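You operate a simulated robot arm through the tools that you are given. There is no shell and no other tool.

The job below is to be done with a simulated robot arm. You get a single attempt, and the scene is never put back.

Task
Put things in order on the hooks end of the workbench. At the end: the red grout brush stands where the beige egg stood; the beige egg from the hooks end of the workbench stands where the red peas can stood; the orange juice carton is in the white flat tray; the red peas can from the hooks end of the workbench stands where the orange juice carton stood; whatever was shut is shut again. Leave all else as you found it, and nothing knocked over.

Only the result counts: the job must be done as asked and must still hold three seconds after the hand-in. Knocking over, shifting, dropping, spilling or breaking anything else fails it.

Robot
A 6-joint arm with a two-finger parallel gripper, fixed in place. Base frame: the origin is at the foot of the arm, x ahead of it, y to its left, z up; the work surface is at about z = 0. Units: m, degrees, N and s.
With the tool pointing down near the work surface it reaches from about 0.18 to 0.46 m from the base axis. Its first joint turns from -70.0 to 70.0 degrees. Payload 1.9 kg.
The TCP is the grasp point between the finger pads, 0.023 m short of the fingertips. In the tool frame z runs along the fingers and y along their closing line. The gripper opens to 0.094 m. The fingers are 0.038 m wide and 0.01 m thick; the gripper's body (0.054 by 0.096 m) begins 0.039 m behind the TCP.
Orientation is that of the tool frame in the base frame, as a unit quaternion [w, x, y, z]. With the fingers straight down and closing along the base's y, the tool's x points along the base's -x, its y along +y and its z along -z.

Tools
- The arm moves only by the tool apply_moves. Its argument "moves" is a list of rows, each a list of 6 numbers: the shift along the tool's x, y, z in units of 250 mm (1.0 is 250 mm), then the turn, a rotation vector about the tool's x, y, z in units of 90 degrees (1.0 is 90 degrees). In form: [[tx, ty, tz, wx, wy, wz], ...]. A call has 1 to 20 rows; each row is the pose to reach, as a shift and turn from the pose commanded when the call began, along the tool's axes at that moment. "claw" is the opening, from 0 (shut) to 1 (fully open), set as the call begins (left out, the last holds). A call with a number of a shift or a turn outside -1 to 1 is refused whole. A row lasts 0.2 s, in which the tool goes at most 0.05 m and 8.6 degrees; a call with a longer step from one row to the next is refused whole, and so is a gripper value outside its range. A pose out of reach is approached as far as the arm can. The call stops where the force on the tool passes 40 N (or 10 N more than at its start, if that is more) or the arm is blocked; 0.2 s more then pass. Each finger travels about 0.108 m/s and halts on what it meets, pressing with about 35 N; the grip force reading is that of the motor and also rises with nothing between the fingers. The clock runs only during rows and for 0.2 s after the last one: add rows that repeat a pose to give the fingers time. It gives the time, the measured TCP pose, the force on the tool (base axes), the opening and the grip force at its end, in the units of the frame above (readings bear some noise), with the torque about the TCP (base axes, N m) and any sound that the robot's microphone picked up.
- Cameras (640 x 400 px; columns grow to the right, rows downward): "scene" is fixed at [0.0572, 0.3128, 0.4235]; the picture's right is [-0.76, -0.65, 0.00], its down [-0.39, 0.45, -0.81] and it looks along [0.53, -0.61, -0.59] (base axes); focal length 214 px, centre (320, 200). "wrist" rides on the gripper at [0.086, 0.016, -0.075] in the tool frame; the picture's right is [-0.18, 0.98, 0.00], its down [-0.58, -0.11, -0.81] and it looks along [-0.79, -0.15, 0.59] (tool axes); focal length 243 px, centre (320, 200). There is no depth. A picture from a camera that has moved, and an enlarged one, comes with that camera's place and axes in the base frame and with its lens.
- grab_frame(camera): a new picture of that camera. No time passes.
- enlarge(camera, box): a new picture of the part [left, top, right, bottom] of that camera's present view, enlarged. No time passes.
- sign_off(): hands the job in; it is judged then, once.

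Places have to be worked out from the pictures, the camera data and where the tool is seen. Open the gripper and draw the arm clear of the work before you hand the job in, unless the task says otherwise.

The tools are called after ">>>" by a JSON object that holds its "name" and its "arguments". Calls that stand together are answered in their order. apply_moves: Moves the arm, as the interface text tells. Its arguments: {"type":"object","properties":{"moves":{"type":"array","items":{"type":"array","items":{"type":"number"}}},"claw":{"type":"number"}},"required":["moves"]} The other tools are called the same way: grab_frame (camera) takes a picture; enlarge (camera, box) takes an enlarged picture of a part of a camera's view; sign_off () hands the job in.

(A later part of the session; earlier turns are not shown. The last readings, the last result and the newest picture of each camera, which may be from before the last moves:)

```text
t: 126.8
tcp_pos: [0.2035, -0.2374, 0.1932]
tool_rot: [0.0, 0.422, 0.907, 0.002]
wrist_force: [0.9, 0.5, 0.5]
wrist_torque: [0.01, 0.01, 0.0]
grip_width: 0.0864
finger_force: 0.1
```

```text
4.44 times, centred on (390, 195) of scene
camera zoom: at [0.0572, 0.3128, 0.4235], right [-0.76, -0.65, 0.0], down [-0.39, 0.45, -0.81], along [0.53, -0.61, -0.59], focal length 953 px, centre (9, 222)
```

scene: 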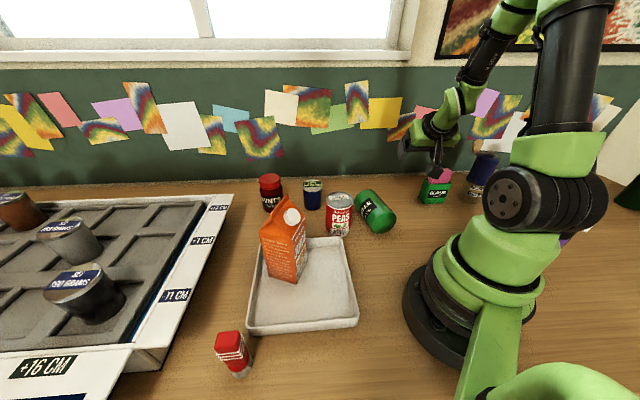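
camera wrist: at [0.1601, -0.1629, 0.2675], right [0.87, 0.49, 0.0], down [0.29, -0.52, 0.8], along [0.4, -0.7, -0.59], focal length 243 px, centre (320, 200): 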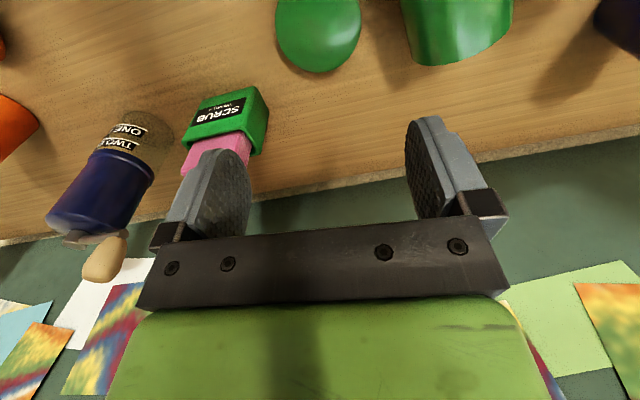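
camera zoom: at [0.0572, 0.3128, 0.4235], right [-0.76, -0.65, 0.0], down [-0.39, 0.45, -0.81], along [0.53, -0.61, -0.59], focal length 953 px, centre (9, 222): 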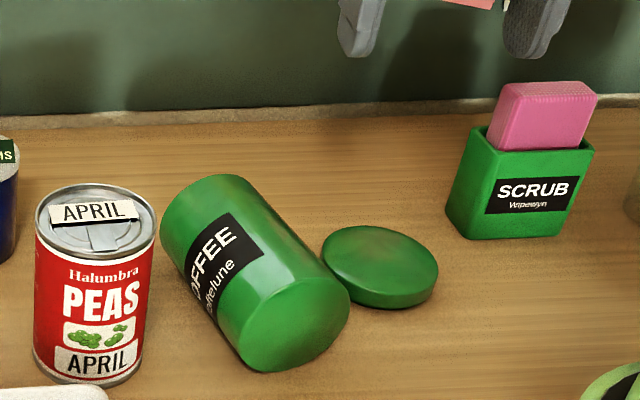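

The lid lies flat at about (0.199,-0.236) beside the open can body. I move to a better view of the body to measure it for uprighting.

>>> {"name": "apply_moves", "arguments": {"moves": [[0.03, 0.045, -0.06, 0, 0, -0.026], [0.06, 0.09, -0.12, 0, 0, -0.053], [0.09, 0.14, -0.18, 0, 0, -0.08], [0.12, 0.19, -0.23, 0, 0, -0.106], [0.15, 0.235, -0.267, 0, 0, -0.132], [0.18, 0.28, -0.267, 0, 0, -0.16], [0.21, 0.325, -0.267, 0, 0, -0.185], [0.232, 0.36, -0.267, 0, 0, -0.211]], "claw": 0.95}}

>>> {"name": "grab_frame", "arguments": {"camera": "wrist"}}

>>> {"name": "enlarge", "arguments": {"camera": "wrist", "box": [200, 0, 420, 130]}}

```text
t: 128.6
tcp_pos: [0.2363, -0.1365, 0.2598]
tool_rot: [0.0, 0.267, 0.964, 0.002]
wrist_force: [0.0, -1.0, -0.1]
wrist_torque: [-0.03, 0.04, 0.01]
grip_width: 0.0895
finger_force: 0.1
```

```text
taken
camera wrist: at [0.1692, -0.0794, 0.334], right [0.66, 0.75, 0.0], down [0.44, -0.39, 0.81], along [0.6, -0.53, -0.59], focal length 243 px, centre (320, 200)
```

wrist: 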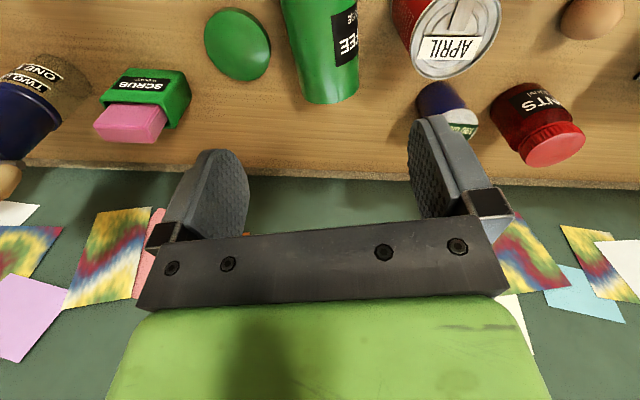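

```text
2.91 times, centred on (310, 65) of wrist
camera zoom: at [0.1692, -0.0794, 0.334], right [0.66, 0.75, 0.0], down [0.44, -0.39, 0.81], along [0.6, -0.53, -0.59], focal length 706 px, centre (349, 593)
```

zoom: 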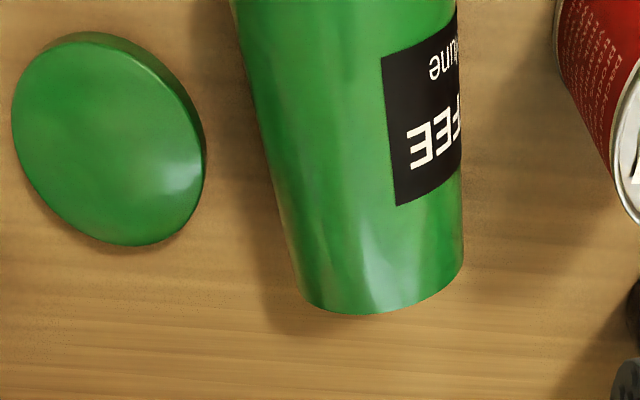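

The body lies along -32 degrees, mouth at about (0.307,-0.183), roughly 0.105 long. My best estimate of TOFFEE's original spot, cross-checked with the first wrist pictures, is (0.333,-0.182). I hover over the body with an 18 degree pitch, grasping well below the mouth.

>>> {"name": "apply_moves", "arguments": {"moves": [[-0.05, -0.003, 0.06, 0, 0.04, 0.003], [-0.1, -0.005, 0.14, 0, 0.08, 0.006], [-0.15, -0.008, 0.24, 0, 0.12, 0.009], [-0.2, -0.01, 0.34, 0, 0.16, 0.012], [-0.217, -0.011, 0.44, 0, 0.2, 0.0144], [-0.217, -0.011, 0.54, 0, 0.2, 0.0144], [-0.217, -0.011, 0.559, 0, 0.2, 0.0144]], "claw": 0.95}}

>>> {"name": "grab_frame", "arguments": {"camera": "wrist"}}

>>> {"name": "enlarge", "arguments": {"camera": "scene", "box": [330, 130, 450, 240]}}

```text
t: 130.2
tcp_pos: [0.2783, -0.1665, 0.1192]
tool_rot: [-0.151, 0.274, 0.949, 0.043]
wrist_force: [0.3, 1.3, -0.1]
wrist_torque: [0.0, 0.03, -0.02]
grip_width: 0.0893
finger_force: 0.1
```

```text
taken
camera wrist: at [0.2378, -0.1215, 0.2176], right [0.67, 0.74, -0.06], down [0.62, -0.52, 0.59], along [0.4, -0.43, -0.81], focal length 243 px, centre (320, 200)
```

wrist: 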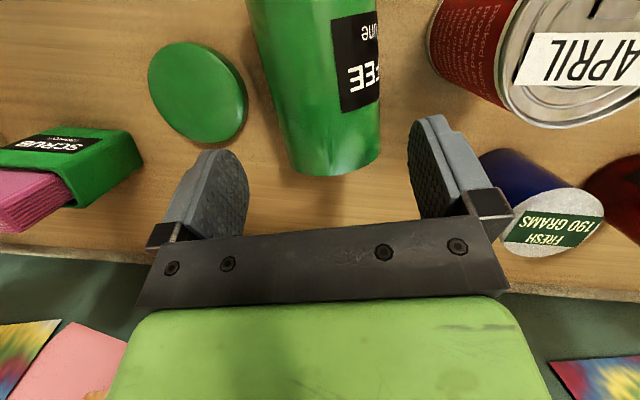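

```text
3.64 times, centred on (390, 185) of scene
camera zoom: at [0.0572, 0.3128, 0.4235], right [-0.76, -0.65, 0.0], down [-0.39, 0.45, -0.81], along [0.53, -0.61, -0.59], focal length 780 px, centre (66, 254)
```

zoom: 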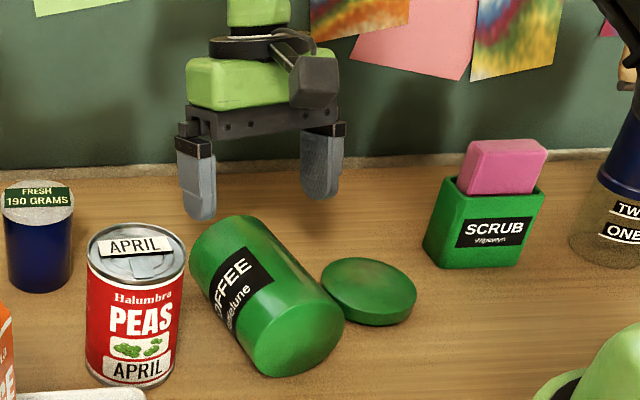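

Mouth is 29 mm beyond the TCP and the can is about 4 mm toward +y; I correct that and descend to 0.045.

>>> {"name": "apply_moves", "arguments": {"moves": [[-0.02, 0.008, 0.062, 0, 0, 0], [-0.04, 0.013, 0.124, 0, 0, 0], [-0.06, 0.013, 0.186, 0, 0, 0], [-0.08, 0.013, 0.246, 0, 0, 0], [-0.0915, 0.013, 0.2815, 0, 0, 0], [-0.0915, 0.013, 0.2815, 0, 0, 0]]}}

>>> {"name": "grab_frame", "arguments": {"camera": "wrist"}}

```text
t: 131.6
tcp_pos: [0.2816, -0.1648, 0.0451]
tool_rot: [-0.151, 0.274, 0.949, 0.044]
wrist_force: [-0.3, -0.2, 1.0]
wrist_torque: [0.01, 0.0, 0.01]
grip_width: 0.0891
finger_force: 0.1
```

```text
taken
camera wrist: at [0.2406, -0.1196, 0.1432], right [0.67, 0.74, -0.06], down [0.62, -0.52, 0.59], along [0.4, -0.43, -0.81], focal length 243 px, centre (320, 200)
```

wrist: 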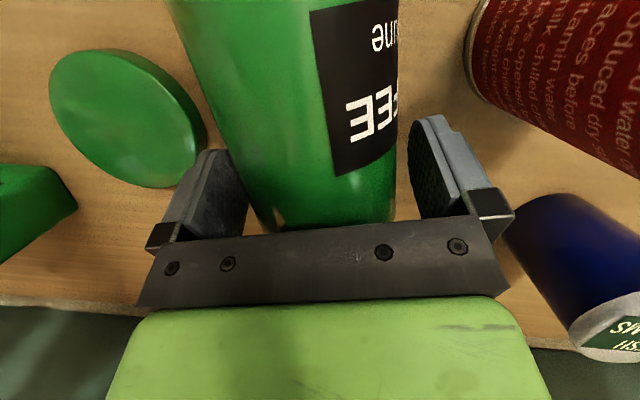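

Straddling the body, lid clear on the left. I close and lift gently.

>>> {"name": "apply_moves", "arguments": {"moves": [[0, 0, 0, 0, 0, 0], [0, 0, 0, 0, 0, 0], [0, 0, 0, 0, 0, 0], [0, 0, 0, 0, 0, 0]], "claw": 0.5}}

>>> {"name": "apply_moves", "arguments": {"moves": [[0.012, 0, -0.038, 0, 0, 0], [0.037, 0, -0.114, 0, 0, 0], [0.062, 0, -0.19, 0, 0, 0], [0.087, 0, -0.266, 0, 0, 0], [0.124, 0, -0.38, 0, 0, 0], [0.124, 0, -0.38, 0, 0, 0]]}}

>>> {"name": "grab_frame", "arguments": {"camera": "wrist"}}

>>> {"name": "enlarge", "arguments": {"camera": "scene", "box": [330, 110, 450, 240]}}

```text
t: 132.6
tcp_pos: [0.2812, -0.1641, 0.0456]
tool_rot: [-0.15, 0.273, 0.949, 0.043]
wrist_force: [-0.2, -0.1, 0.2]
wrist_torque: [0.01, 0.09, 0.05]
grip_width: 0.0712
finger_force: 34.9
```

```text
t: 134.0
tcp_pos: [0.2813, -0.1633, 0.1462]
tool_rot: [-0.15, 0.274, 0.949, 0.043]
wrist_force: [0.0, 0.7, -1.2]
wrist_torque: [-0.01, -0.01, 0.02]
grip_width: 0.0709
finger_force: 35.3
```

```text
taken
camera wrist: at [0.2411, -0.1191, 0.2441], right [0.67, 0.74, -0.06], down [0.62, -0.52, 0.59], along [0.4, -0.43, -0.81], focal length 243 px, centre (320, 200)
```

wrist: 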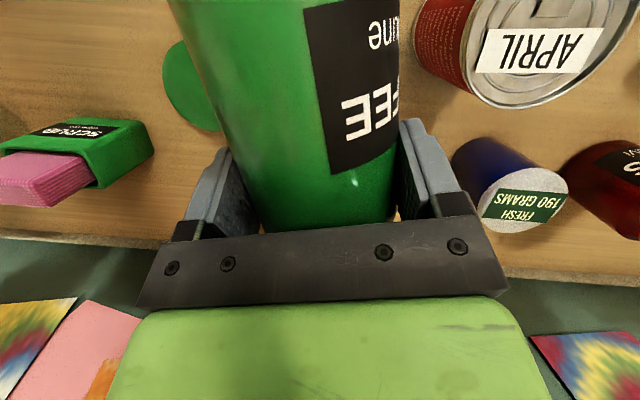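

```text
3.08 times, centred on (390, 175) of scene
camera zoom: at [0.0572, 0.3128, 0.4235], right [-0.76, -0.65, 0.0], down [-0.39, 0.45, -0.81], along [0.53, -0.61, -0.59], focal length 660 px, centre (105, 277)
```

zoom: 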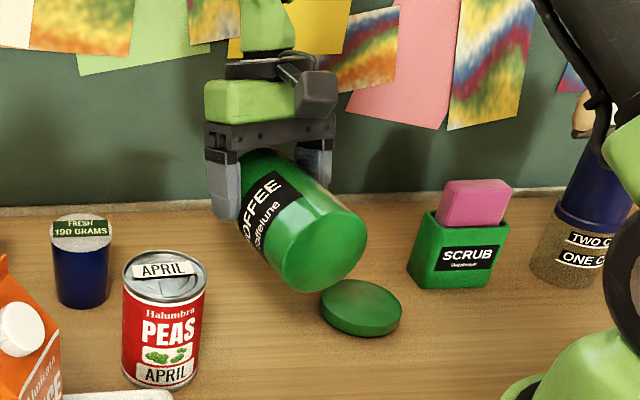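

The body is held firmly (it tapers, 0.071 near the mouth). I raise it and rotate toward upright in one slow motion.

>>> {"name": "apply_moves", "arguments": {"moves": [[-0.004, 0, -0.03, 0, -0.03, 0], [-0.008, 0, -0.06, 0, -0.08, 0], [-0.012, 0, -0.09, 0, -0.135, 0], [-0.016, 0, -0.12, 0, -0.19, 0], [-0.02, 0, -0.15, 0, -0.245, 0], [-0.025, 0, -0.18, 0, -0.3, 0], [-0.03, 0, -0.2, 0, -0.36, 0], [-0.034, 0, -0.215, 0, -0.42, 0], [-0.038, 0, -0.225, 0, -0.48, 0], [-0.042, 0, -0.235, 0, -0.54, 0], [-0.046, 0, -0.2463, 0, -0.6, 0], [-0.046, 0, -0.2463, 0, -0.644, 0], [-0.046, 0, -0.2463, 0, -0.644, 0]]}}

>>> {"name": "enlarge", "arguments": {"camera": "scene", "box": [310, 70, 470, 240]}}

```text
t: 136.8
tcp_pos: [0.3086, -0.1787, 0.2012]
tool_rot: [0.328, 0.259, 0.903, -0.095]
wrist_force: [0.9, 0.5, -0.5]
wrist_torque: [0.01, -0.03, 0.0]
grip_width: 0.0702
finger_force: 35.4
out of reach, approached as far as the arm can: row 11, 12
```

```text
2.35 times, centred on (390, 155) of scene
camera zoom: at [0.0572, 0.3128, 0.4235], right [-0.76, -0.65, 0.0], down [-0.39, 0.45, -0.81], along [0.53, -0.61, -0.59], focal length 505 px, centre (155, 306)
```

zoom: 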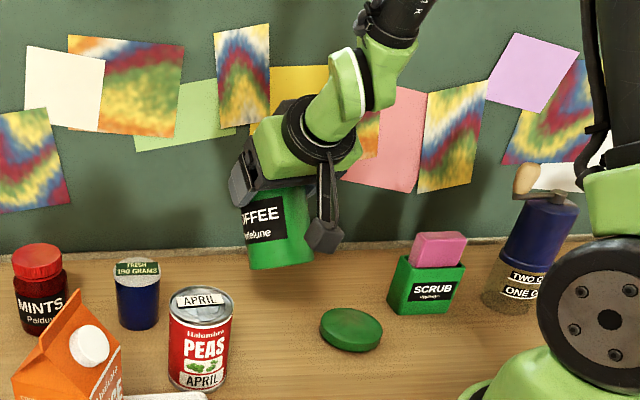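

The body hangs nearly upright. The width reading dropped slightly, so I check in the wrist view for slipping before continuing.

>>> {"name": "grab_frame", "arguments": {"camera": "wrist"}}

>>> {"name": "apply_moves", "arguments": {"moves": [[0, 0, 0, 0, 0, 0], [0, 0, 0, 0, 0, 0]]}}

>>> {"name": "enlarge", "arguments": {"camera": "scene", "box": [350, 110, 410, 190]}}

```text
taken
camera wrist: at [0.2194, -0.1051, 0.2019], right [0.64, 0.76, 0.12], down [-0.12, -0.05, 0.99], along [0.76, -0.65, 0.06], focal length 243 px, centre (320, 200)
```

wrist: 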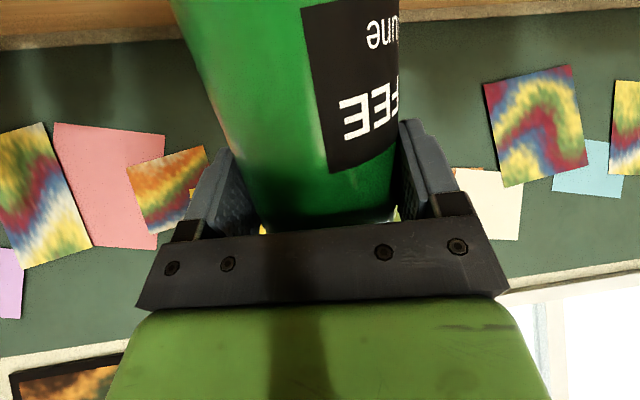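

```text
t: 137.4
tcp_pos: [0.3066, -0.1791, 0.1997]
tool_rot: [0.328, 0.26, 0.903, -0.095]
wrist_force: [0.1, 0.5, -1.1]
wrist_torque: [-0.02, 0.0, 0.03]
grip_width: 0.0707
finger_force: 34.9
```

```text
5.00 times, centred on (380, 150) of scene
camera zoom: at [0.0572, 0.3128, 0.4235], right [-0.76, -0.65, 0.0], down [-0.39, 0.45, -0.81], along [0.53, -0.61, -0.59], focal length 1072 px, centre (20, 450)
```

zoom: 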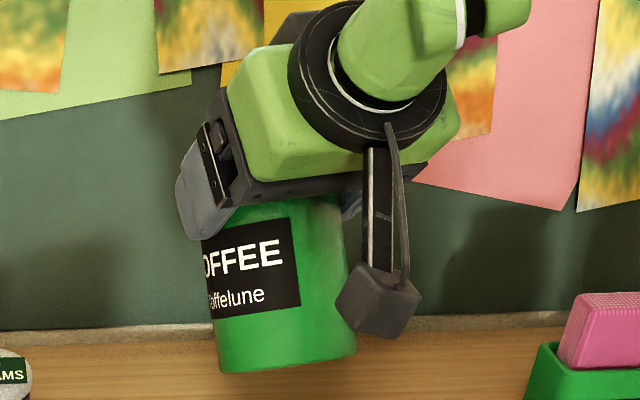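

No slip: the label sits where it did. I lower to 0.13 over the target spot, then pitch 25 degrees more so the body is within about 7 degrees of upright.

>>> {"name": "apply_moves", "arguments": {"moves": [[0.016, 0.0064, 0.039, 0, 0, 0], [0.032, 0.013, 0.078, 0, 0, 0], [0.048, 0.019, 0.116, 0, 0, 0], [0.064, 0.026, 0.155, 0, 0, 0], [0.08, 0.032, 0.194, 0, 0, 0], [0.096, 0.039, 0.233, 0, 0, 0], [0.112, 0.045, 0.2716, 0, 0, 0], [0.112, 0.045, 0.2716, 0, -0.045, 0], [0.112, 0.045, 0.2716, 0, -0.09, 0], [0.112, 0.045, 0.2716, 0, -0.14, 0], [0.112, 0.045, 0.2716, 0, -0.19, 0], [0.112, 0.045, 0.2716, 0, -0.24, 0], [0.112, 0.045, 0.2716, 0, -0.278, 0], [0.112, 0.045, 0.2716, 0, -0.278, 0]]}}

>>> {"name": "enlarge", "arguments": {"camera": "scene", "box": [290, 90, 450, 240]}}

>>> {"name": "grab_frame", "arguments": {"camera": "wrist"}}

```text
t: 140.4
tcp_pos: [0.3318, -0.1819, 0.1294]
tool_rot: [0.516, 0.233, 0.81, -0.149]
wrist_force: [-0.3, 0.1, -1.6]
wrist_torque: [-0.02, -0.02, 0.0]
grip_width: 0.0699
finger_force: 35.3
```

```text
2.67 times, centred on (370, 165) of scene
camera zoom: at [0.0572, 0.3128, 0.4235], right [-0.76, -0.65, 0.0], down [-0.39, 0.45, -0.81], along [0.53, -0.61, -0.59], focal length 572 px, centre (187, 293)
```

zoom: 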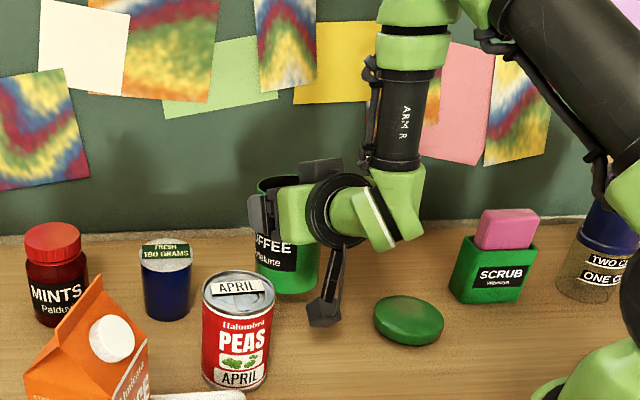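

```text
taken
camera wrist: at [0.2527, -0.1132, 0.0836], right [0.59, 0.79, 0.17], down [-0.47, 0.17, 0.87], along [0.66, -0.59, 0.47], focal length 243 px, centre (320, 200)
```

wrist: 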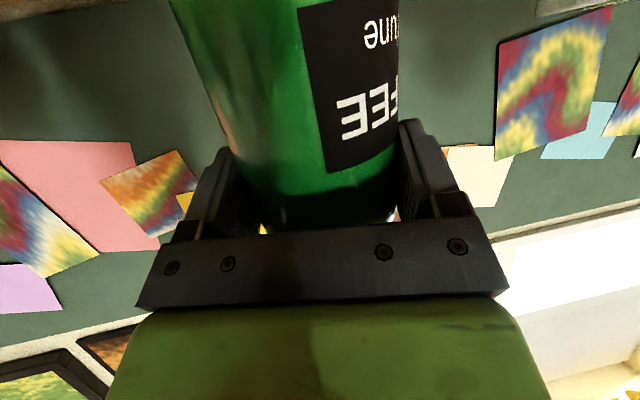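

The body is upright within about 7 degrees above its old spot, mouth open and dark inside. I lower 40 mm, then feel for contact.

>>> {"name": "apply_moves", "arguments": {"moves": [[0.029, 0, 0.0135, 0, 0, 0], [0.058, 0, 0.027, 0, 0, 0], [0.087, 0, 0.0406, 0, 0, 0], [0.116, 0, 0.0541, 0, 0, 0], [0.145, 0, 0.0676, 0, 0, 0], [0.145, 0, 0.0676, 0, 0, 0]]}}

>>> {"name": "enlarge", "arguments": {"camera": "scene", "box": [290, 110, 410, 230]}}

```text
t: 141.8
tcp_pos: [0.3328, -0.1815, 0.0929]
tool_rot: [0.518, 0.233, 0.809, -0.149]
wrist_force: [-6.2, -6.3, 28.1]
wrist_torque: [-1.08, -0.32, -0.28]
grip_width: 0.0687
finger_force: 35.3
```

```text
3.33 times, centred on (350, 170) of scene
camera zoom: at [0.0571, 0.3128, 0.4235], right [-0.76, -0.65, 0.0], down [-0.39, 0.45, -0.81], along [0.53, -0.61, -0.59], focal length 715 px, centre (220, 300)
```

zoom: 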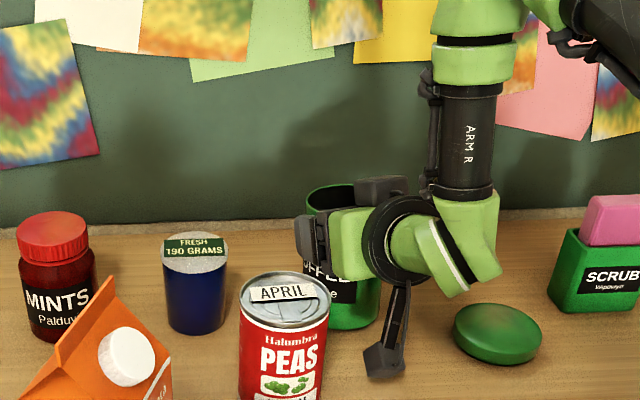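

Contact with the bench at 0.093. I back off 1 mm and release.

>>> {"name": "apply_moves", "arguments": {"moves": [[-0.0036, 0, -0.0017, 0, 0, 0], [-0.0036, 0, -0.0017, 0, 0, 0]]}}

>>> {"name": "apply_moves", "arguments": {"moves": [[0, 0, 0, 0, 0, 0], [0, 0, 0, 0, 0, 0], [0, 0, 0, 0, 0, 0], [0, 0, 0, 0, 0, 0]], "claw": 0.95}}

>>> {"name": "enlarge", "arguments": {"camera": "scene", "box": [290, 110, 410, 230]}}

>>> {"name": "grab_frame", "arguments": {"camera": "wrist"}}

```text
t: 142.4
tcp_pos: [0.3317, -0.1802, 0.0921]
tool_rot: [0.515, 0.234, 0.811, -0.148]
wrist_force: [1.8, -5.2, 11.4]
wrist_torque: [-0.63, -0.62, -0.06]
grip_width: 0.0681
finger_force: 35.2
```

```text
t: 143.4
tcp_pos: [0.3331, -0.1823, 0.0933]
tool_rot: [0.515, 0.234, 0.811, -0.149]
wrist_force: [-0.3, 0.0, -0.6]
wrist_torque: [-0.01, -0.01, 0.01]
grip_width: 0.0895
finger_force: 0.1
```

```text
3.33 times, centred on (350, 170) of scene
camera zoom: at [0.0572, 0.3128, 0.4235], right [-0.76, -0.65, 0.0], down [-0.39, 0.45, -0.81], along [0.53, -0.61, -0.59], focal length 715 px, centre (220, 300)
```

zoom: 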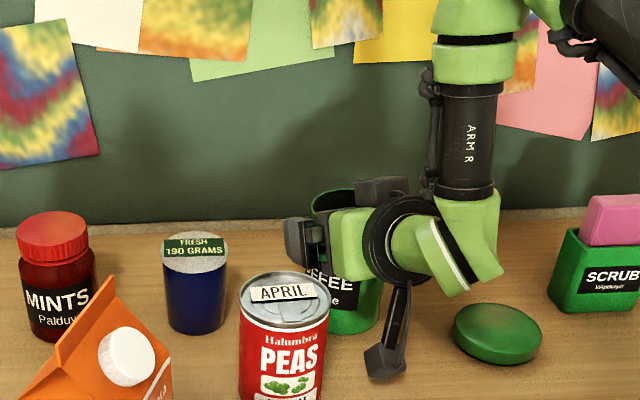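

```text
taken
camera wrist: at [0.2524, -0.113, 0.0458], right [0.59, 0.79, 0.17], down [-0.47, 0.17, 0.87], along [0.66, -0.59, 0.47], focal length 243 px, centre (320, 200)
```

wrist: 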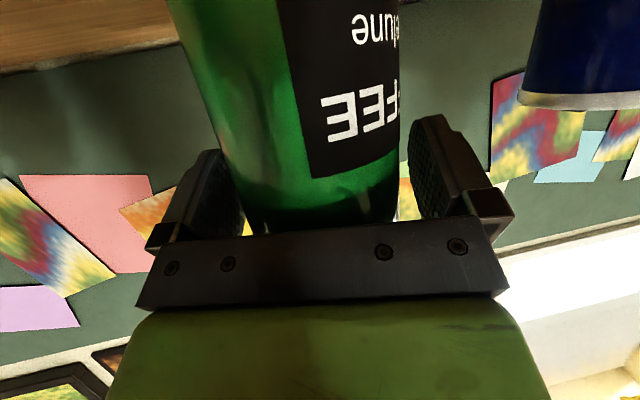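

The body stands upright on its spot. I back straight out along the tool axis, then rise and unpitch to vertical.

>>> {"name": "apply_moves", "arguments": {"moves": [[0, 0, -0.05, 0, 0, 0], [0, 0, -0.1, 0, 0, 0], [0, 0, -0.15, 0, 0, 0], [0, 0, -0.2, 0, 0, 0], [-0.05, 0, -0.225, 0, 0.06, 0], [-0.1, 0, -0.25, 0, 0.13, 0], [-0.16, 0, -0.275, 0, 0.21, 0], [-0.22, 0, -0.3, 0, 0.29, 0], [-0.28, 0, -0.33, 0, 0.37, 0], [-0.33, 0, -0.355, 0, 0.45, 0], [-0.38, 0, -0.38, 0, 0.53, 0], [-0.42, 0, -0.395, 0, 0.61, 0], [-0.435, 0, -0.403, 0, 0.69, 0], [-0.435, 0, -0.403, 0, 0.722, 0]], "claw": 1}}

>>> {"name": "grab_frame", "arguments": {"camera": "scene"}}

>>> {"name": "grab_frame", "arguments": {"camera": "wrist"}}

```text
t: 146.4
tcp_pos: [0.2952, -0.1569, 0.2335]
tool_rot: [0.0, 0.277, 0.961, 0.0]
wrist_force: [-0.4, -0.2, -0.7]
wrist_torque: [-0.01, -0.02, 0.01]
grip_width: 0.0942
finger_force: 0.1
out of reach, approached as far as the arm can: row 9, 10
```

```text
taken
```

scene: 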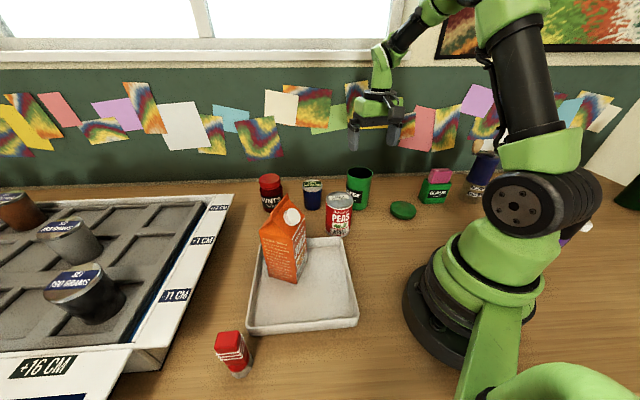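

```text
taken
camera wrist: at [0.2296, -0.0986, 0.3072], right [0.68, 0.73, 0.0], down [0.44, -0.4, 0.81], along [0.59, -0.55, -0.59], focal length 243 px, centre (320, 200)
```

wrist: 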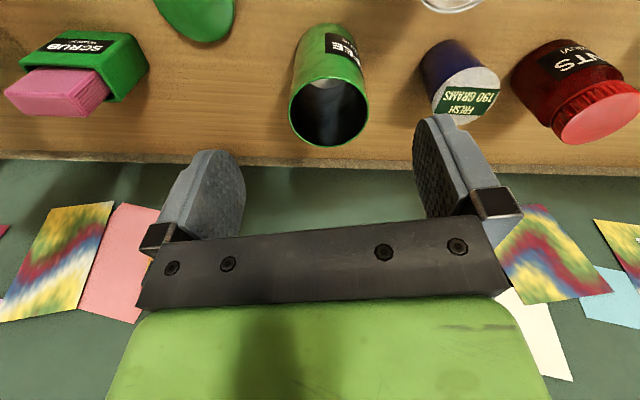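

The body stands upright, mouth centre near (0.335,-0.184). I zoom in to refine the mouth position and the lid position.

>>> {"name": "enlarge", "arguments": {"camera": "wrist", "box": [250, 0, 410, 160]}}

>>> {"name": "enlarge", "arguments": {"camera": "scene", "box": [290, 150, 390, 225]}}

>>> {"name": "enlarge", "arguments": {"camera": "scene", "box": [370, 180, 440, 240]}}

```text
2.50 times, centred on (330, 80) of wrist
camera zoom: at [0.2296, -0.0986, 0.3072], right [0.68, 0.73, 0.0], down [0.44, -0.4, 0.81], along [0.59, -0.55, -0.59], focal length 606 px, centre (295, 500)
```

zoom: 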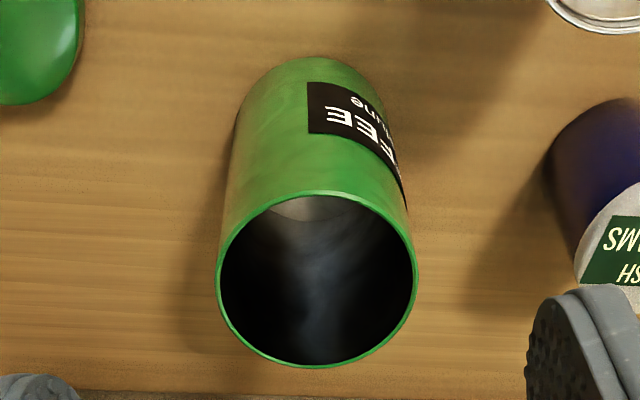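

```text
5.33 times, centred on (340, 188) of scene
camera zoom: at [0.0572, 0.3128, 0.4235], right [-0.76, -0.65, 0.0], down [-0.39, 0.45, -0.81], along [0.53, -0.61, -0.59], focal length 1144 px, centre (213, 267)
```

zoom: 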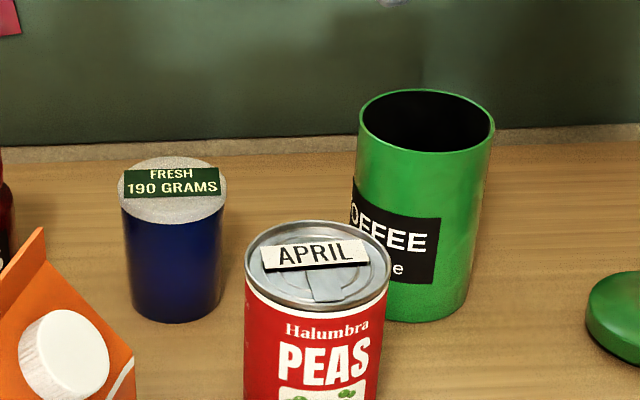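

```text
6.67 times, centred on (405, 210) of scene
camera zoom: at [0.0572, 0.3128, 0.4235], right [-0.76, -0.65, 0.0], down [-0.39, 0.45, -0.81], along [0.53, -0.61, -0.59], focal length 1430 px, centre (-247, 133)
```

zoom: 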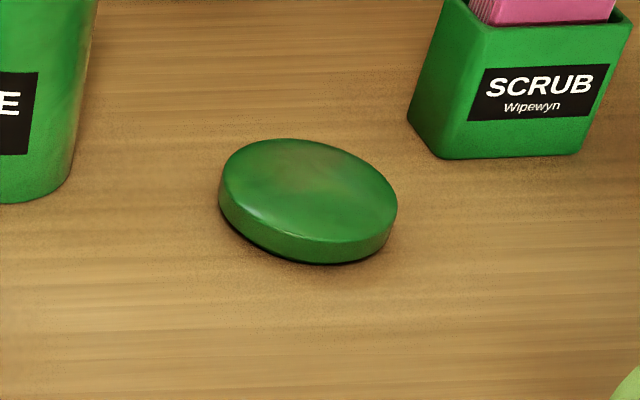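

The mouth centre triangulates to about (0.333,-0.183,0.11). To compare with the original placement I take exactly the same scene crop as at the start.

>>> {"name": "enlarge", "arguments": {"camera": "scene", "box": [220, 140, 380, 240]}}

```text
4.00 times, centred on (300, 190) of scene
camera zoom: at [0.0572, 0.3128, 0.4235], right [-0.76, -0.65, 0.0], down [-0.39, 0.45, -0.81], along [0.53, -0.61, -0.59], focal length 858 px, centre (400, 240)
```

zoom: 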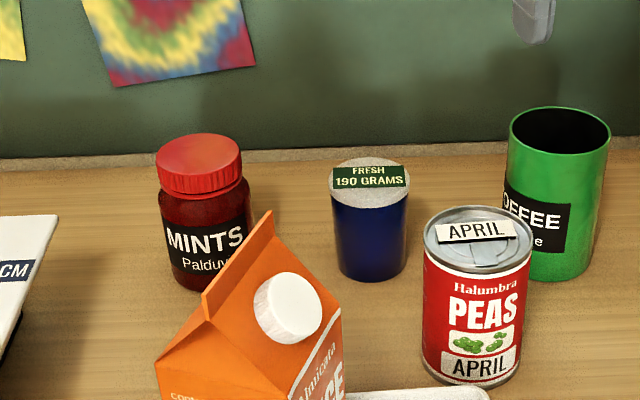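

MINTS and FRESH match the first picture exactly; the TOFFEE body stands about 9 mm right of its original spot (by the silhouette), at the same depth. I'll nudge it over by gripping the body from above: first I go above it and descend.

>>> {"name": "apply_moves", "arguments": {"moves": [[-0.06, -0.003, 0, 0, 0, 0], [-0.12, -0.005, 0, 0, 0, 0], [-0.1836, -0.008, 0, 0, 0, 0], [-0.1836, -0.008, 0.1, 0, 0, 0], [-0.1836, -0.008, 0.2, 0, 0, 0], [-0.1836, -0.008, 0.3, 0, 0, 0], [-0.1836, -0.008, 0.3, 0, 0, 0]], "claw": 1}}

>>> {"name": "grab_frame", "arguments": {"camera": "wrist"}}

```text
t: 148.0
tcp_pos: [0.3323, -0.1835, 0.1578]
tool_rot: [0.0, 0.276, 0.961, 0.0]
wrist_force: [0.4, -0.9, 0.1]
wrist_torque: [0.05, -0.01, 0.02]
grip_width: 0.0942
finger_force: 0.0
```

```text
taken
camera wrist: at [0.2675, -0.1252, 0.2325], right [0.68, 0.73, 0.0], down [0.43, -0.4, 0.81], along [0.59, -0.55, -0.59], focal length 243 px, centre (320, 200)
```

wrist: 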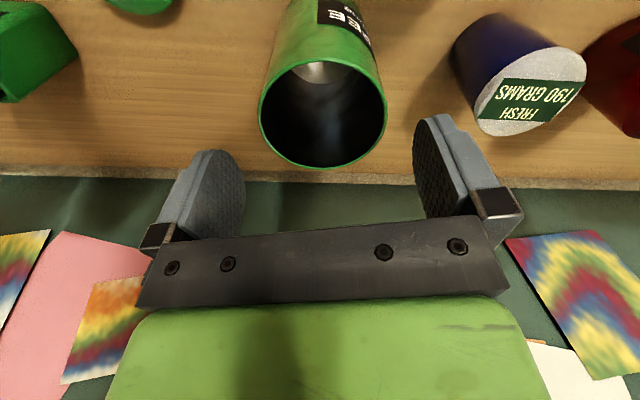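

The mouth is centred between the fingers. I descend around the body to TCP 0.078 and close gently on it.

>>> {"name": "apply_moves", "arguments": {"moves": [[0, 0, 0.08, 0, 0, 0], [0, 0, 0.16, 0, 0, 0], [0, 0, 0.24, 0, 0, 0], [0, 0, 0.319, 0, 0, 0], [0, 0, 0.319, 0, 0, 0]]}}

>>> {"name": "apply_moves", "arguments": {"moves": [[0, 0, 0, 0, 0, 0], [0, 0, 0, 0, 0, 0], [0, 0, 0, 0, 0, 0], [0, 0, 0, 0, 0, 0]], "claw": 0.6}}

>>> {"name": "enlarge", "arguments": {"camera": "scene", "box": [290, 110, 410, 230]}}

```text
t: 149.2
tcp_pos: [0.3306, -0.1839, 0.0763]
tool_rot: [0.0, 0.277, 0.961, 0.0]
wrist_force: [0.4, 0.9, 0.2]
wrist_torque: [-0.01, 0.04, -0.01]
grip_width: 0.0942
finger_force: 0.2
```

```text
t: 150.2
tcp_pos: [0.3314, -0.1834, 0.0778]
tool_rot: [0.0, 0.278, 0.961, 0.0]
wrist_force: [0.5, -0.3, -0.2]
wrist_torque: [0.01, 0.0, -0.02]
grip_width: 0.068
finger_force: 35.1
```

```text
3.33 times, centred on (350, 170) of scene
camera zoom: at [0.0572, 0.3128, 0.4235], right [-0.76, -0.65, 0.0], down [-0.39, 0.45, -0.81], along [0.53, -0.61, -0.59], focal length 715 px, centre (220, 300)
```

zoom: 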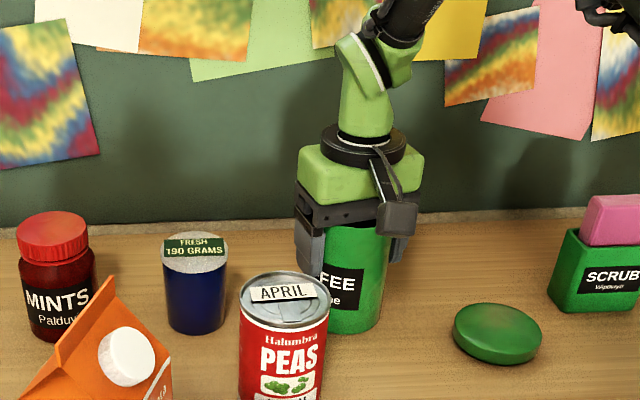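

The body is gripped. I lift it 6 mm, shift it 9 mm left (scene view) and turn it about 60 degrees so the label faces as it did, then set it down.

>>> {"name": "apply_moves", "arguments": {"moves": [[0, 0, -0.012, 0, 0, 0], [0, 0, -0.024, 0, 0, 0], [-0.003, 0.01, -0.024, 0, 0, -0.05], [-0.006, 0.02, -0.024, 0, 0, -0.11], [-0.0102, 0.0334, -0.024, 0, 0, -0.18], [-0.0102, 0.0334, -0.024, 0, 0, -0.25], [-0.0102, 0.0334, -0.024, 0, 0, -0.32], [-0.0102, 0.0334, -0.024, 0, 0, -0.4], [-0.0102, 0.0334, -0.024, 0, 0, -0.48], [-0.0102, 0.0334, -0.024, 0, 0, -0.56], [-0.0102, 0.0334, -0.024, 0, 0, -0.62], [-0.0102, 0.0334, -0.024, 0, 0, -0.667], [-0.0102, 0.0334, -0.024, 0, 0, -0.667]]}}

>>> {"name": "enlarge", "arguments": {"camera": "scene", "box": [220, 140, 380, 240]}}

```text
t: 153.0
tcp_pos: [0.3376, -0.1778, 0.0839]
tool_rot: [-0.001, -0.241, 0.97, 0.0]
wrist_force: [0.6, 0.3, -0.3]
wrist_torque: [-0.04, -0.01, 0.01]
grip_width: 0.068
finger_force: 35.2
```

```text
4.00 times, centred on (300, 190) of scene
camera zoom: at [0.0572, 0.3128, 0.4235], right [-0.76, -0.65, 0.0], down [-0.39, 0.45, -0.81], along [0.53, -0.61, -0.59], focal length 858 px, centre (400, 240)
```

zoom: 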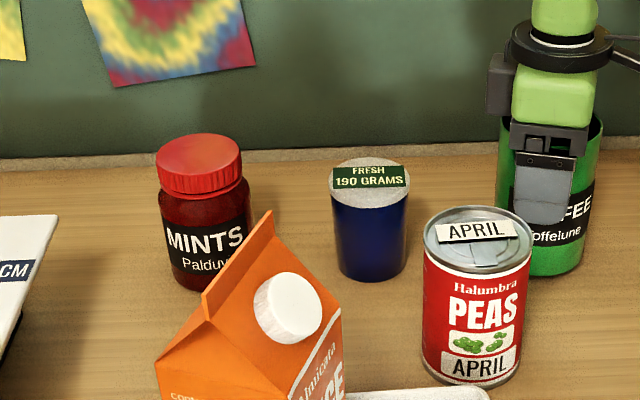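

The silhouette and label now match the original crop closely. I set it down and release.

>>> {"name": "apply_moves", "arguments": {"moves": [[0, 0, 0.012, 0, 0, 0], [0, 0, 0.022, 0, 0, 0], [0, 0, 0.024, 0, 0, 0]]}}

>>> {"name": "apply_moves", "arguments": {"moves": [[0, 0, 0, 0, 0, 0], [0, 0, 0, 0, 0, 0], [0, 0, 0, 0, 0, 0]], "claw": 1}}

>>> {"name": "apply_moves", "arguments": {"moves": [[0, 0, -0.08, 0, 0, 0], [0, 0, -0.16, 0, 0, 0], [0, 0, -0.28, 0, 0, 0], [0, 0, -0.4, 0, 0, 0], [0, 0, -0.5, 0, 0, 0], [0, 0, -0.5, 0, 0, 0]]}}

>>> {"name": "enlarge", "arguments": {"camera": "scene", "box": [220, 140, 380, 240]}}

>>> {"name": "grab_frame", "arguments": {"camera": "wrist"}}

```text
t: 153.8
tcp_pos: [0.3381, -0.1778, 0.0783]
tool_rot: [0.0, -0.24, 0.971, 0.0]
wrist_force: [0.1, -0.6, -0.7]
wrist_torque: [0.0, -0.01, 0.0]
grip_width: 0.0681
finger_force: 34.8
```

```text
t: 154.6
tcp_pos: [0.3378, -0.1792, 0.0787]
tool_rot: [0.0, -0.241, 0.971, -0.001]
wrist_force: [0.1, 0.1, -0.2]
wrist_torque: [0.01, 0.03, 0.03]
grip_width: 0.0939
finger_force: 0.1
```

```text
t: 156.0
tcp_pos: [0.3375, -0.1774, 0.2047]
tool_rot: [0.0, -0.241, 0.97, 0.0]
wrist_force: [0.2, 0.6, 0.5]
wrist_torque: [-0.03, 0.01, -0.01]
grip_width: 0.0941
finger_force: 0.0
```

```text
4.00 times, centred on (300, 190) of scene
camera zoom: at [0.0572, 0.3128, 0.4235], right [-0.76, -0.65, 0.0], down [-0.39, 0.45, -0.81], along [0.53, -0.61, -0.59], focal length 858 px, centre (400, 240)
```

zoom: 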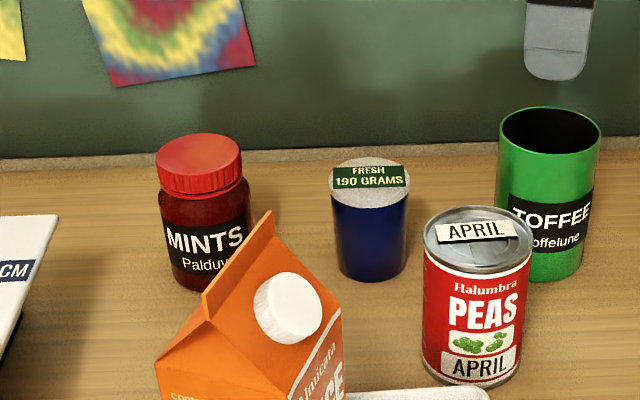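

```text
taken
camera wrist: at [0.2548, -0.2045, 0.2786], right [-0.3, 0.95, 0.0], down [0.57, 0.18, 0.81], along [0.77, 0.24, -0.59], focal length 243 px, centre (320, 200)
```

wrist: 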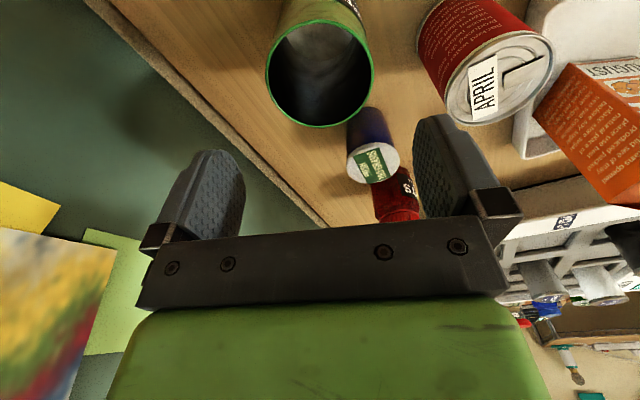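

TOFFEE's body now matches the original view; its mouth is exactly below the TCP at (0.3375,-0.1774). Next I go over to the lid with the wrist turned to neutral.

>>> {"name": "apply_moves", "arguments": {"moves": [[0.03, 0.003, -0.05, 0, 0, 0.04], [0.08, 0.008, -0.1, 0, 0, 0.11], [0.13, 0.013, -0.1, 0, 0, 0.19], [0.18, 0.018, -0.1, 0, 0, 0.27], [0.23, 0.023, -0.1, 0, 0, 0.35], [0.29, 0.029, -0.1, 0, 0, 0.43], [0.35, 0.035, -0.1, 0, 0, 0.51], [0.41, 0.041, -0.1, 0, 0, 0.59], [0.47, 0.047, -0.1, 0, 0, 0.67], [0.53, 0.053, -0.1, 0, 0, 0.75], [0.58, 0.058, -0.1, 0, 0, 0.81], [0.606, 0.06, -0.1, 0, 0, 0.866], [0.606, 0.06, -0.1, 0, 0, 0.866]]}}

>>> {"name": "grab_frame", "arguments": {"camera": "wrist"}}

>>> {"name": "grab_frame", "arguments": {"camera": "scene"}}

```text
t: 158.8
tcp_pos: [0.1965, -0.2356, 0.2274]
tool_rot: [0.0, 0.424, 0.906, 0.0]
wrist_force: [-0.1, 0.1, 0.0]
wrist_torque: [-0.01, -0.01, -0.01]
grip_width: 0.0941
finger_force: 0.2
```

```text
taken
camera wrist: at [0.1535, -0.1596, 0.3021], right [0.87, 0.49, 0.0], down [0.29, -0.52, 0.81], along [0.39, -0.7, -0.59], focal length 243 px, centre (320, 200)
```

wrist: 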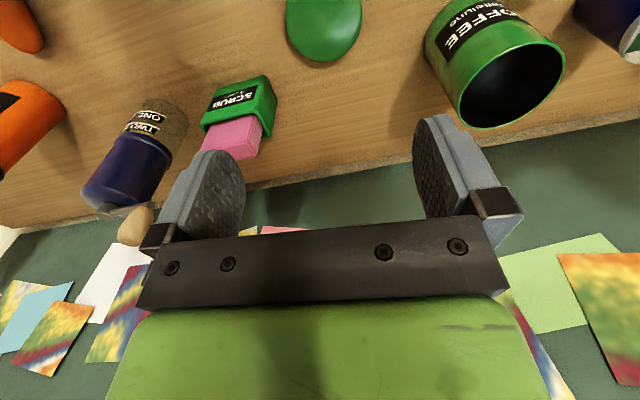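

```text
taken
```

scene: 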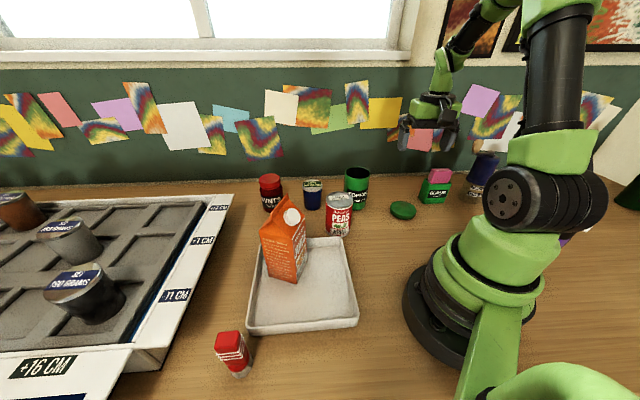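

The lid is near (0.2005,-0.2365), a few millimetres outward of the TCP. I correct for that and descend to 0.08 to look again.

>>> {"name": "apply_moves", "arguments": {"moves": [[-0.013, 0.01, 0.1, 0, 0, 0], [-0.013, 0.01, 0.2, 0, 0, 0], [-0.013, 0.01, 0.3, 0, 0, 0], [-0.013, 0.01, 0.4, 0, 0, 0], [-0.013, 0.01, 0.5, 0, 0, 0], [-0.013, 0.01, 0.59, 0, 0, 0], [-0.013, 0.01, 0.59, 0, 0, 0]]}}

>>> {"name": "grab_frame", "arguments": {"camera": "wrist"}}

>>> {"name": "enlarge", "arguments": {"camera": "scene", "box": [360, 120, 460, 230]}}

```text
t: 160.4
tcp_pos: [0.2007, -0.2381, 0.0807]
tool_rot: [0.0, 0.423, 0.906, -0.001]
wrist_force: [0.2, 0.0, 0.1]
wrist_torque: [0.01, -0.01, -0.04]
grip_width: 0.0938
finger_force: 0.0
```

```text
taken
camera wrist: at [0.1583, -0.1613, 0.155], right [0.87, 0.49, 0.0], down [0.29, -0.52, 0.81], along [0.39, -0.7, -0.59], focal length 243 px, centre (320, 200)
```

wrist: 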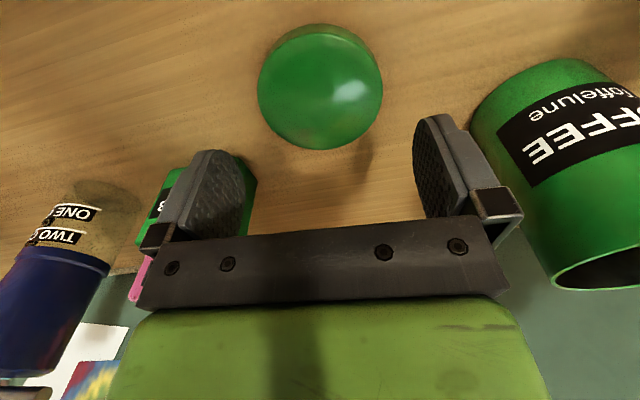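

```text
3.64 times, centred on (410, 175) of scene
camera zoom: at [0.0572, 0.3128, 0.4235], right [-0.76, -0.65, 0.0], down [-0.39, 0.45, -0.81], along [0.53, -0.61, -0.59], focal length 780 px, centre (-7, 291)
```

zoom: 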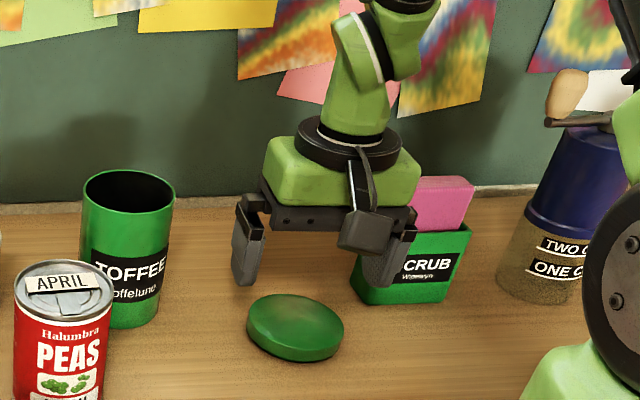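

The lid is centred laterally but about 6-8 mm inward; I correct and descend to TCP 0.028, then close on it.

>>> {"name": "apply_moves", "arguments": {"moves": [[0.026, 0, 0.05, 0, 0, 0], [0.026, 0, 0.1, 0, 0, 0], [0.026, 0, 0.15, 0, 0, 0], [0.026, 0, 0.19, 0, 0, 0], [0.026, 0, 0.211, 0, 0, 0], [0.026, 0, 0.211, 0, 0, 0]]}}

>>> {"name": "grab_frame", "arguments": {"camera": "wrist"}}

```text
t: 161.8
tcp_pos: [0.1963, -0.2329, 0.0266]
tool_rot: [0.0, 0.423, 0.906, 0.0]
wrist_force: [0.1, 0.1, 0.5]
wrist_torque: [0.0, 0.0, -0.01]
grip_width: 0.094
finger_force: 0.0
```

```text
taken
camera wrist: at [0.1542, -0.1556, 0.1019], right [0.87, 0.49, 0.0], down [0.29, -0.52, 0.81], along [0.39, -0.7, -0.59], focal length 243 px, centre (320, 200)
```

wrist: 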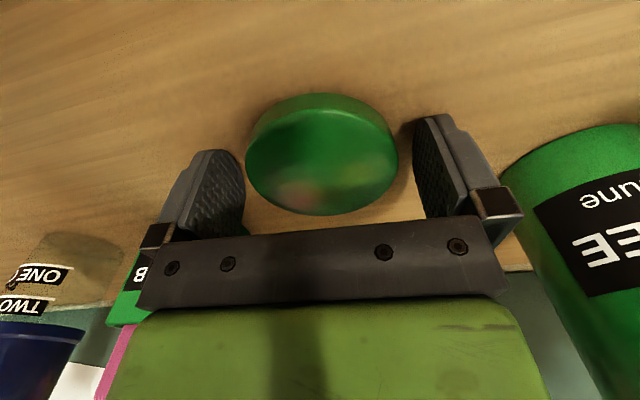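

The lid is between the pads. I close on it and lift a little.

>>> {"name": "apply_moves", "arguments": {"moves": [[0, 0, 0, 0, 0, 0], [0, 0, 0, 0, 0, 0], [0, 0, 0, 0, 0, 0], [0, 0, 0, 0, 0, 0]], "claw": 0.6}}

>>> {"name": "apply_moves", "arguments": {"moves": [[0, 0, -0.02, 0, 0, 0], [0, 0, -0.06, 0, 0, 0], [0, 0, -0.12, 0, 0, 0], [0, 0, -0.2, 0, 0, 0], [0, 0, -0.3, 0, 0, 0], [0, 0, -0.4, 0, 0, 0], [0, 0, -0.5, 0, 0, 0], [0, 0, -0.6, 0, 0, 0], [0, 0, -0.6, 0, 0, 0]]}}

>>> {"name": "grab_frame", "arguments": {"camera": "wrist"}}

>>> {"name": "enlarge", "arguments": {"camera": "scene", "box": [360, 90, 460, 200]}}

```text
t: 162.8
tcp_pos: [0.1968, -0.2318, 0.0279]
tool_rot: [0.001, 0.423, 0.906, 0.001]
wrist_force: [-0.2, -0.2, 0.5]
wrist_torque: [-0.03, 0.01, 0.03]
grip_width: 0.0729
finger_force: 35.1
```

```text
t: 164.8
tcp_pos: [0.1968, -0.2318, 0.1772]
tool_rot: [0.0, 0.423, 0.906, 0.0]
wrist_force: [-0.3, -0.4, -0.4]
wrist_torque: [-0.03, 0.01, -0.02]
grip_width: 0.073
finger_force: 35.0
```

```text
taken
camera wrist: at [0.155, -0.1556, 0.2517], right [0.87, 0.49, 0.0], down [0.29, -0.52, 0.81], along [0.39, -0.7, -0.59], focal length 243 px, centre (320, 200)
```

wrist: 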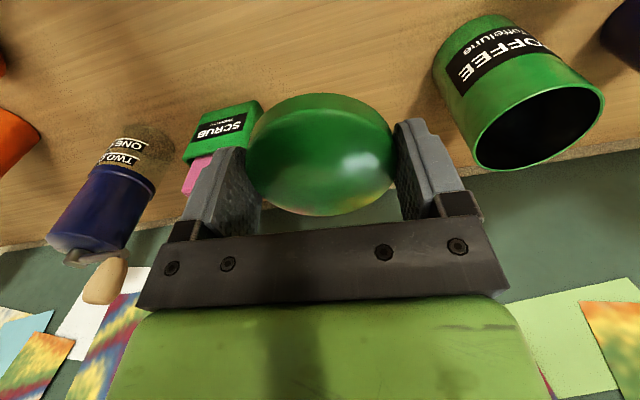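

```text
3.64 times, centred on (410, 145) of scene
camera zoom: at [0.0572, 0.3128, 0.4235], right [-0.76, -0.65, 0.0], down [-0.39, 0.45, -0.81], along [0.53, -0.61, -0.59], focal length 780 px, centre (-7, 400)
```

zoom: 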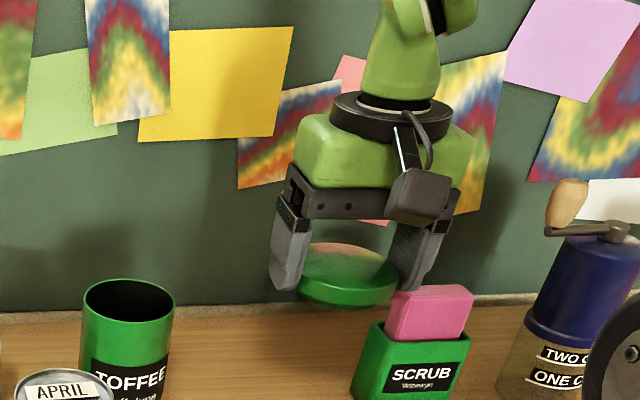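

The lid is held level and centred on the TCP (within about 2 mm). I carry it over the can's mouth.

>>> {"name": "apply_moves", "arguments": {"moves": [[-0.0194, 0.0571, 0, 0, 0, -0.025], [-0.0388, 0.1142, 0, 0, 0, -0.05], [-0.0582, 0.1713, 0, 0, 0, -0.075], [-0.0776, 0.2284, 0, 0, 0, -0.1], [-0.097, 0.2855, 0, 0, 0, -0.125], [-0.1164, 0.3426, 0, 0, 0, -0.149], [-0.1358, 0.3997, 0, 0, 0, -0.174], [-0.1552, 0.4568, 0, 0, 0, -0.199], [-0.1746, 0.5139, 0, 0, 0, -0.224], [-0.194, 0.571, 0, 0, 0, -0.249], [-0.194, 0.571, 0, 0, 0, -0.249]]}}

>>> {"name": "grab_frame", "arguments": {"camera": "wrist"}}

>>> {"name": "enlarge", "arguments": {"camera": "scene", "box": [310, 110, 410, 210]}}

```text
t: 167.2
tcp_pos: [0.3378, -0.1784, 0.179]
tool_rot: [-0.001, 0.239, 0.971, 0.001]
wrist_force: [-0.1, 0.4, 0.8]
wrist_torque: [0.0, 0.01, 0.01]
grip_width: 0.0732
finger_force: 35.1
```

```text
taken
camera wrist: at [0.2687, -0.124, 0.2523], right [0.62, 0.79, 0.0], down [0.47, -0.37, 0.81], along [0.63, -0.5, -0.59], focal length 243 px, centre (320, 200)
```

wrist: 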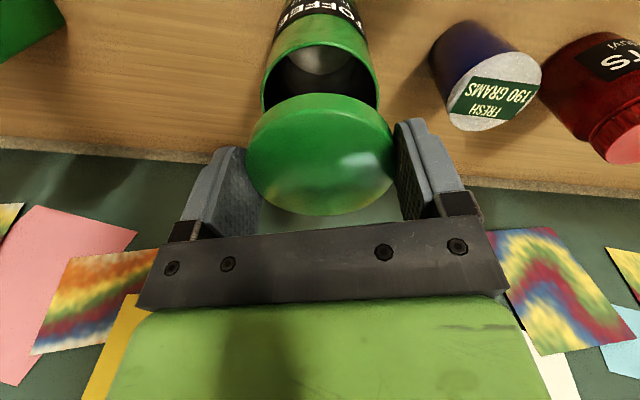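

```text
4.00 times, centred on (360, 160) of scene
camera zoom: at [0.0572, 0.3128, 0.4235], right [-0.76, -0.65, 0.0], down [-0.39, 0.45, -0.81], along [0.53, -0.61, -0.59], focal length 858 px, centre (160, 360)
```

zoom: 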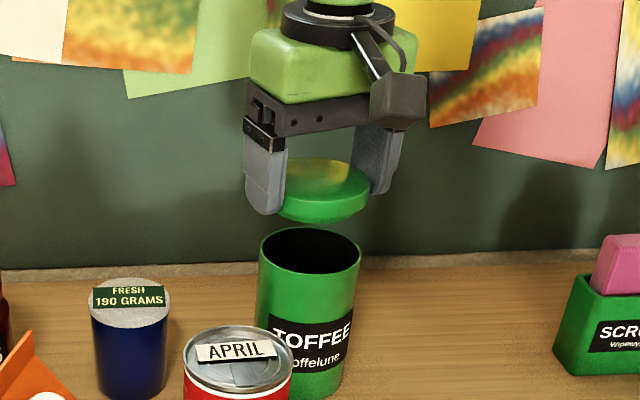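

Lid and mouth line up by both cameras to a couple of millimetres. I lower to just above the mouth, then press down in small steps, listening for the snap.

>>> {"name": "apply_moves", "arguments": {"moves": [[0, 0, 0.06, 0, 0, 0], [0, 0, 0.11, 0, 0, 0], [0, 0, 0.14, 0, 0, 0], [0, 0, 0.14, 0, 0, 0]]}}

>>> {"name": "enlarge", "arguments": {"camera": "scene", "box": [310, 120, 400, 210]}}

>>> {"name": "grab_frame", "arguments": {"camera": "wrist"}}

```text
t: 168.2
tcp_pos: [0.337, -0.1771, 0.1434]
tool_rot: [0.0, 0.239, 0.971, 0.0]
wrist_force: [0.8, -0.3, 0.1]
wrist_torque: [-0.01, -0.01, 0.0]
grip_width: 0.0733
finger_force: 34.5
```

```text
4.44 times, centred on (355, 165) of scene
camera zoom: at [0.0572, 0.3128, 0.4235], right [-0.76, -0.65, 0.0], down [-0.39, 0.45, -0.81], along [0.53, -0.61, -0.59], focal length 953 px, centre (164, 356)
```

zoom: 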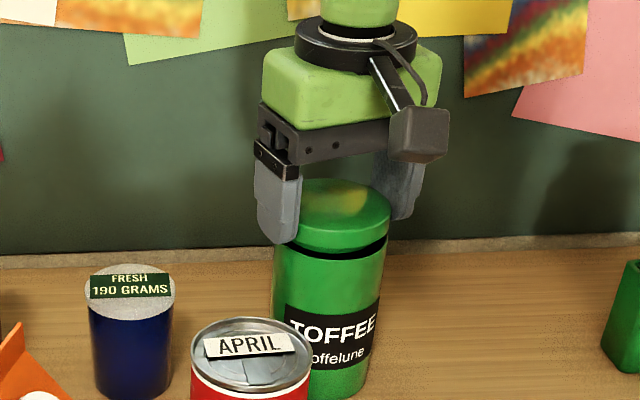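

```text
taken
camera wrist: at [0.2681, -0.1241, 0.2176], right [0.62, 0.79, 0.0], down [0.46, -0.37, 0.81], along [0.63, -0.5, -0.59], focal length 243 px, centre (320, 200)
```

wrist: 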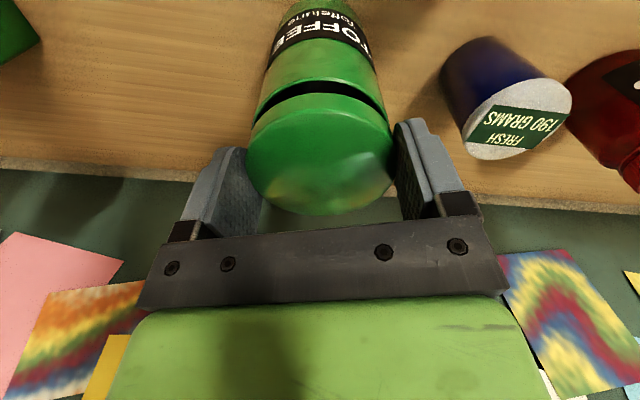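

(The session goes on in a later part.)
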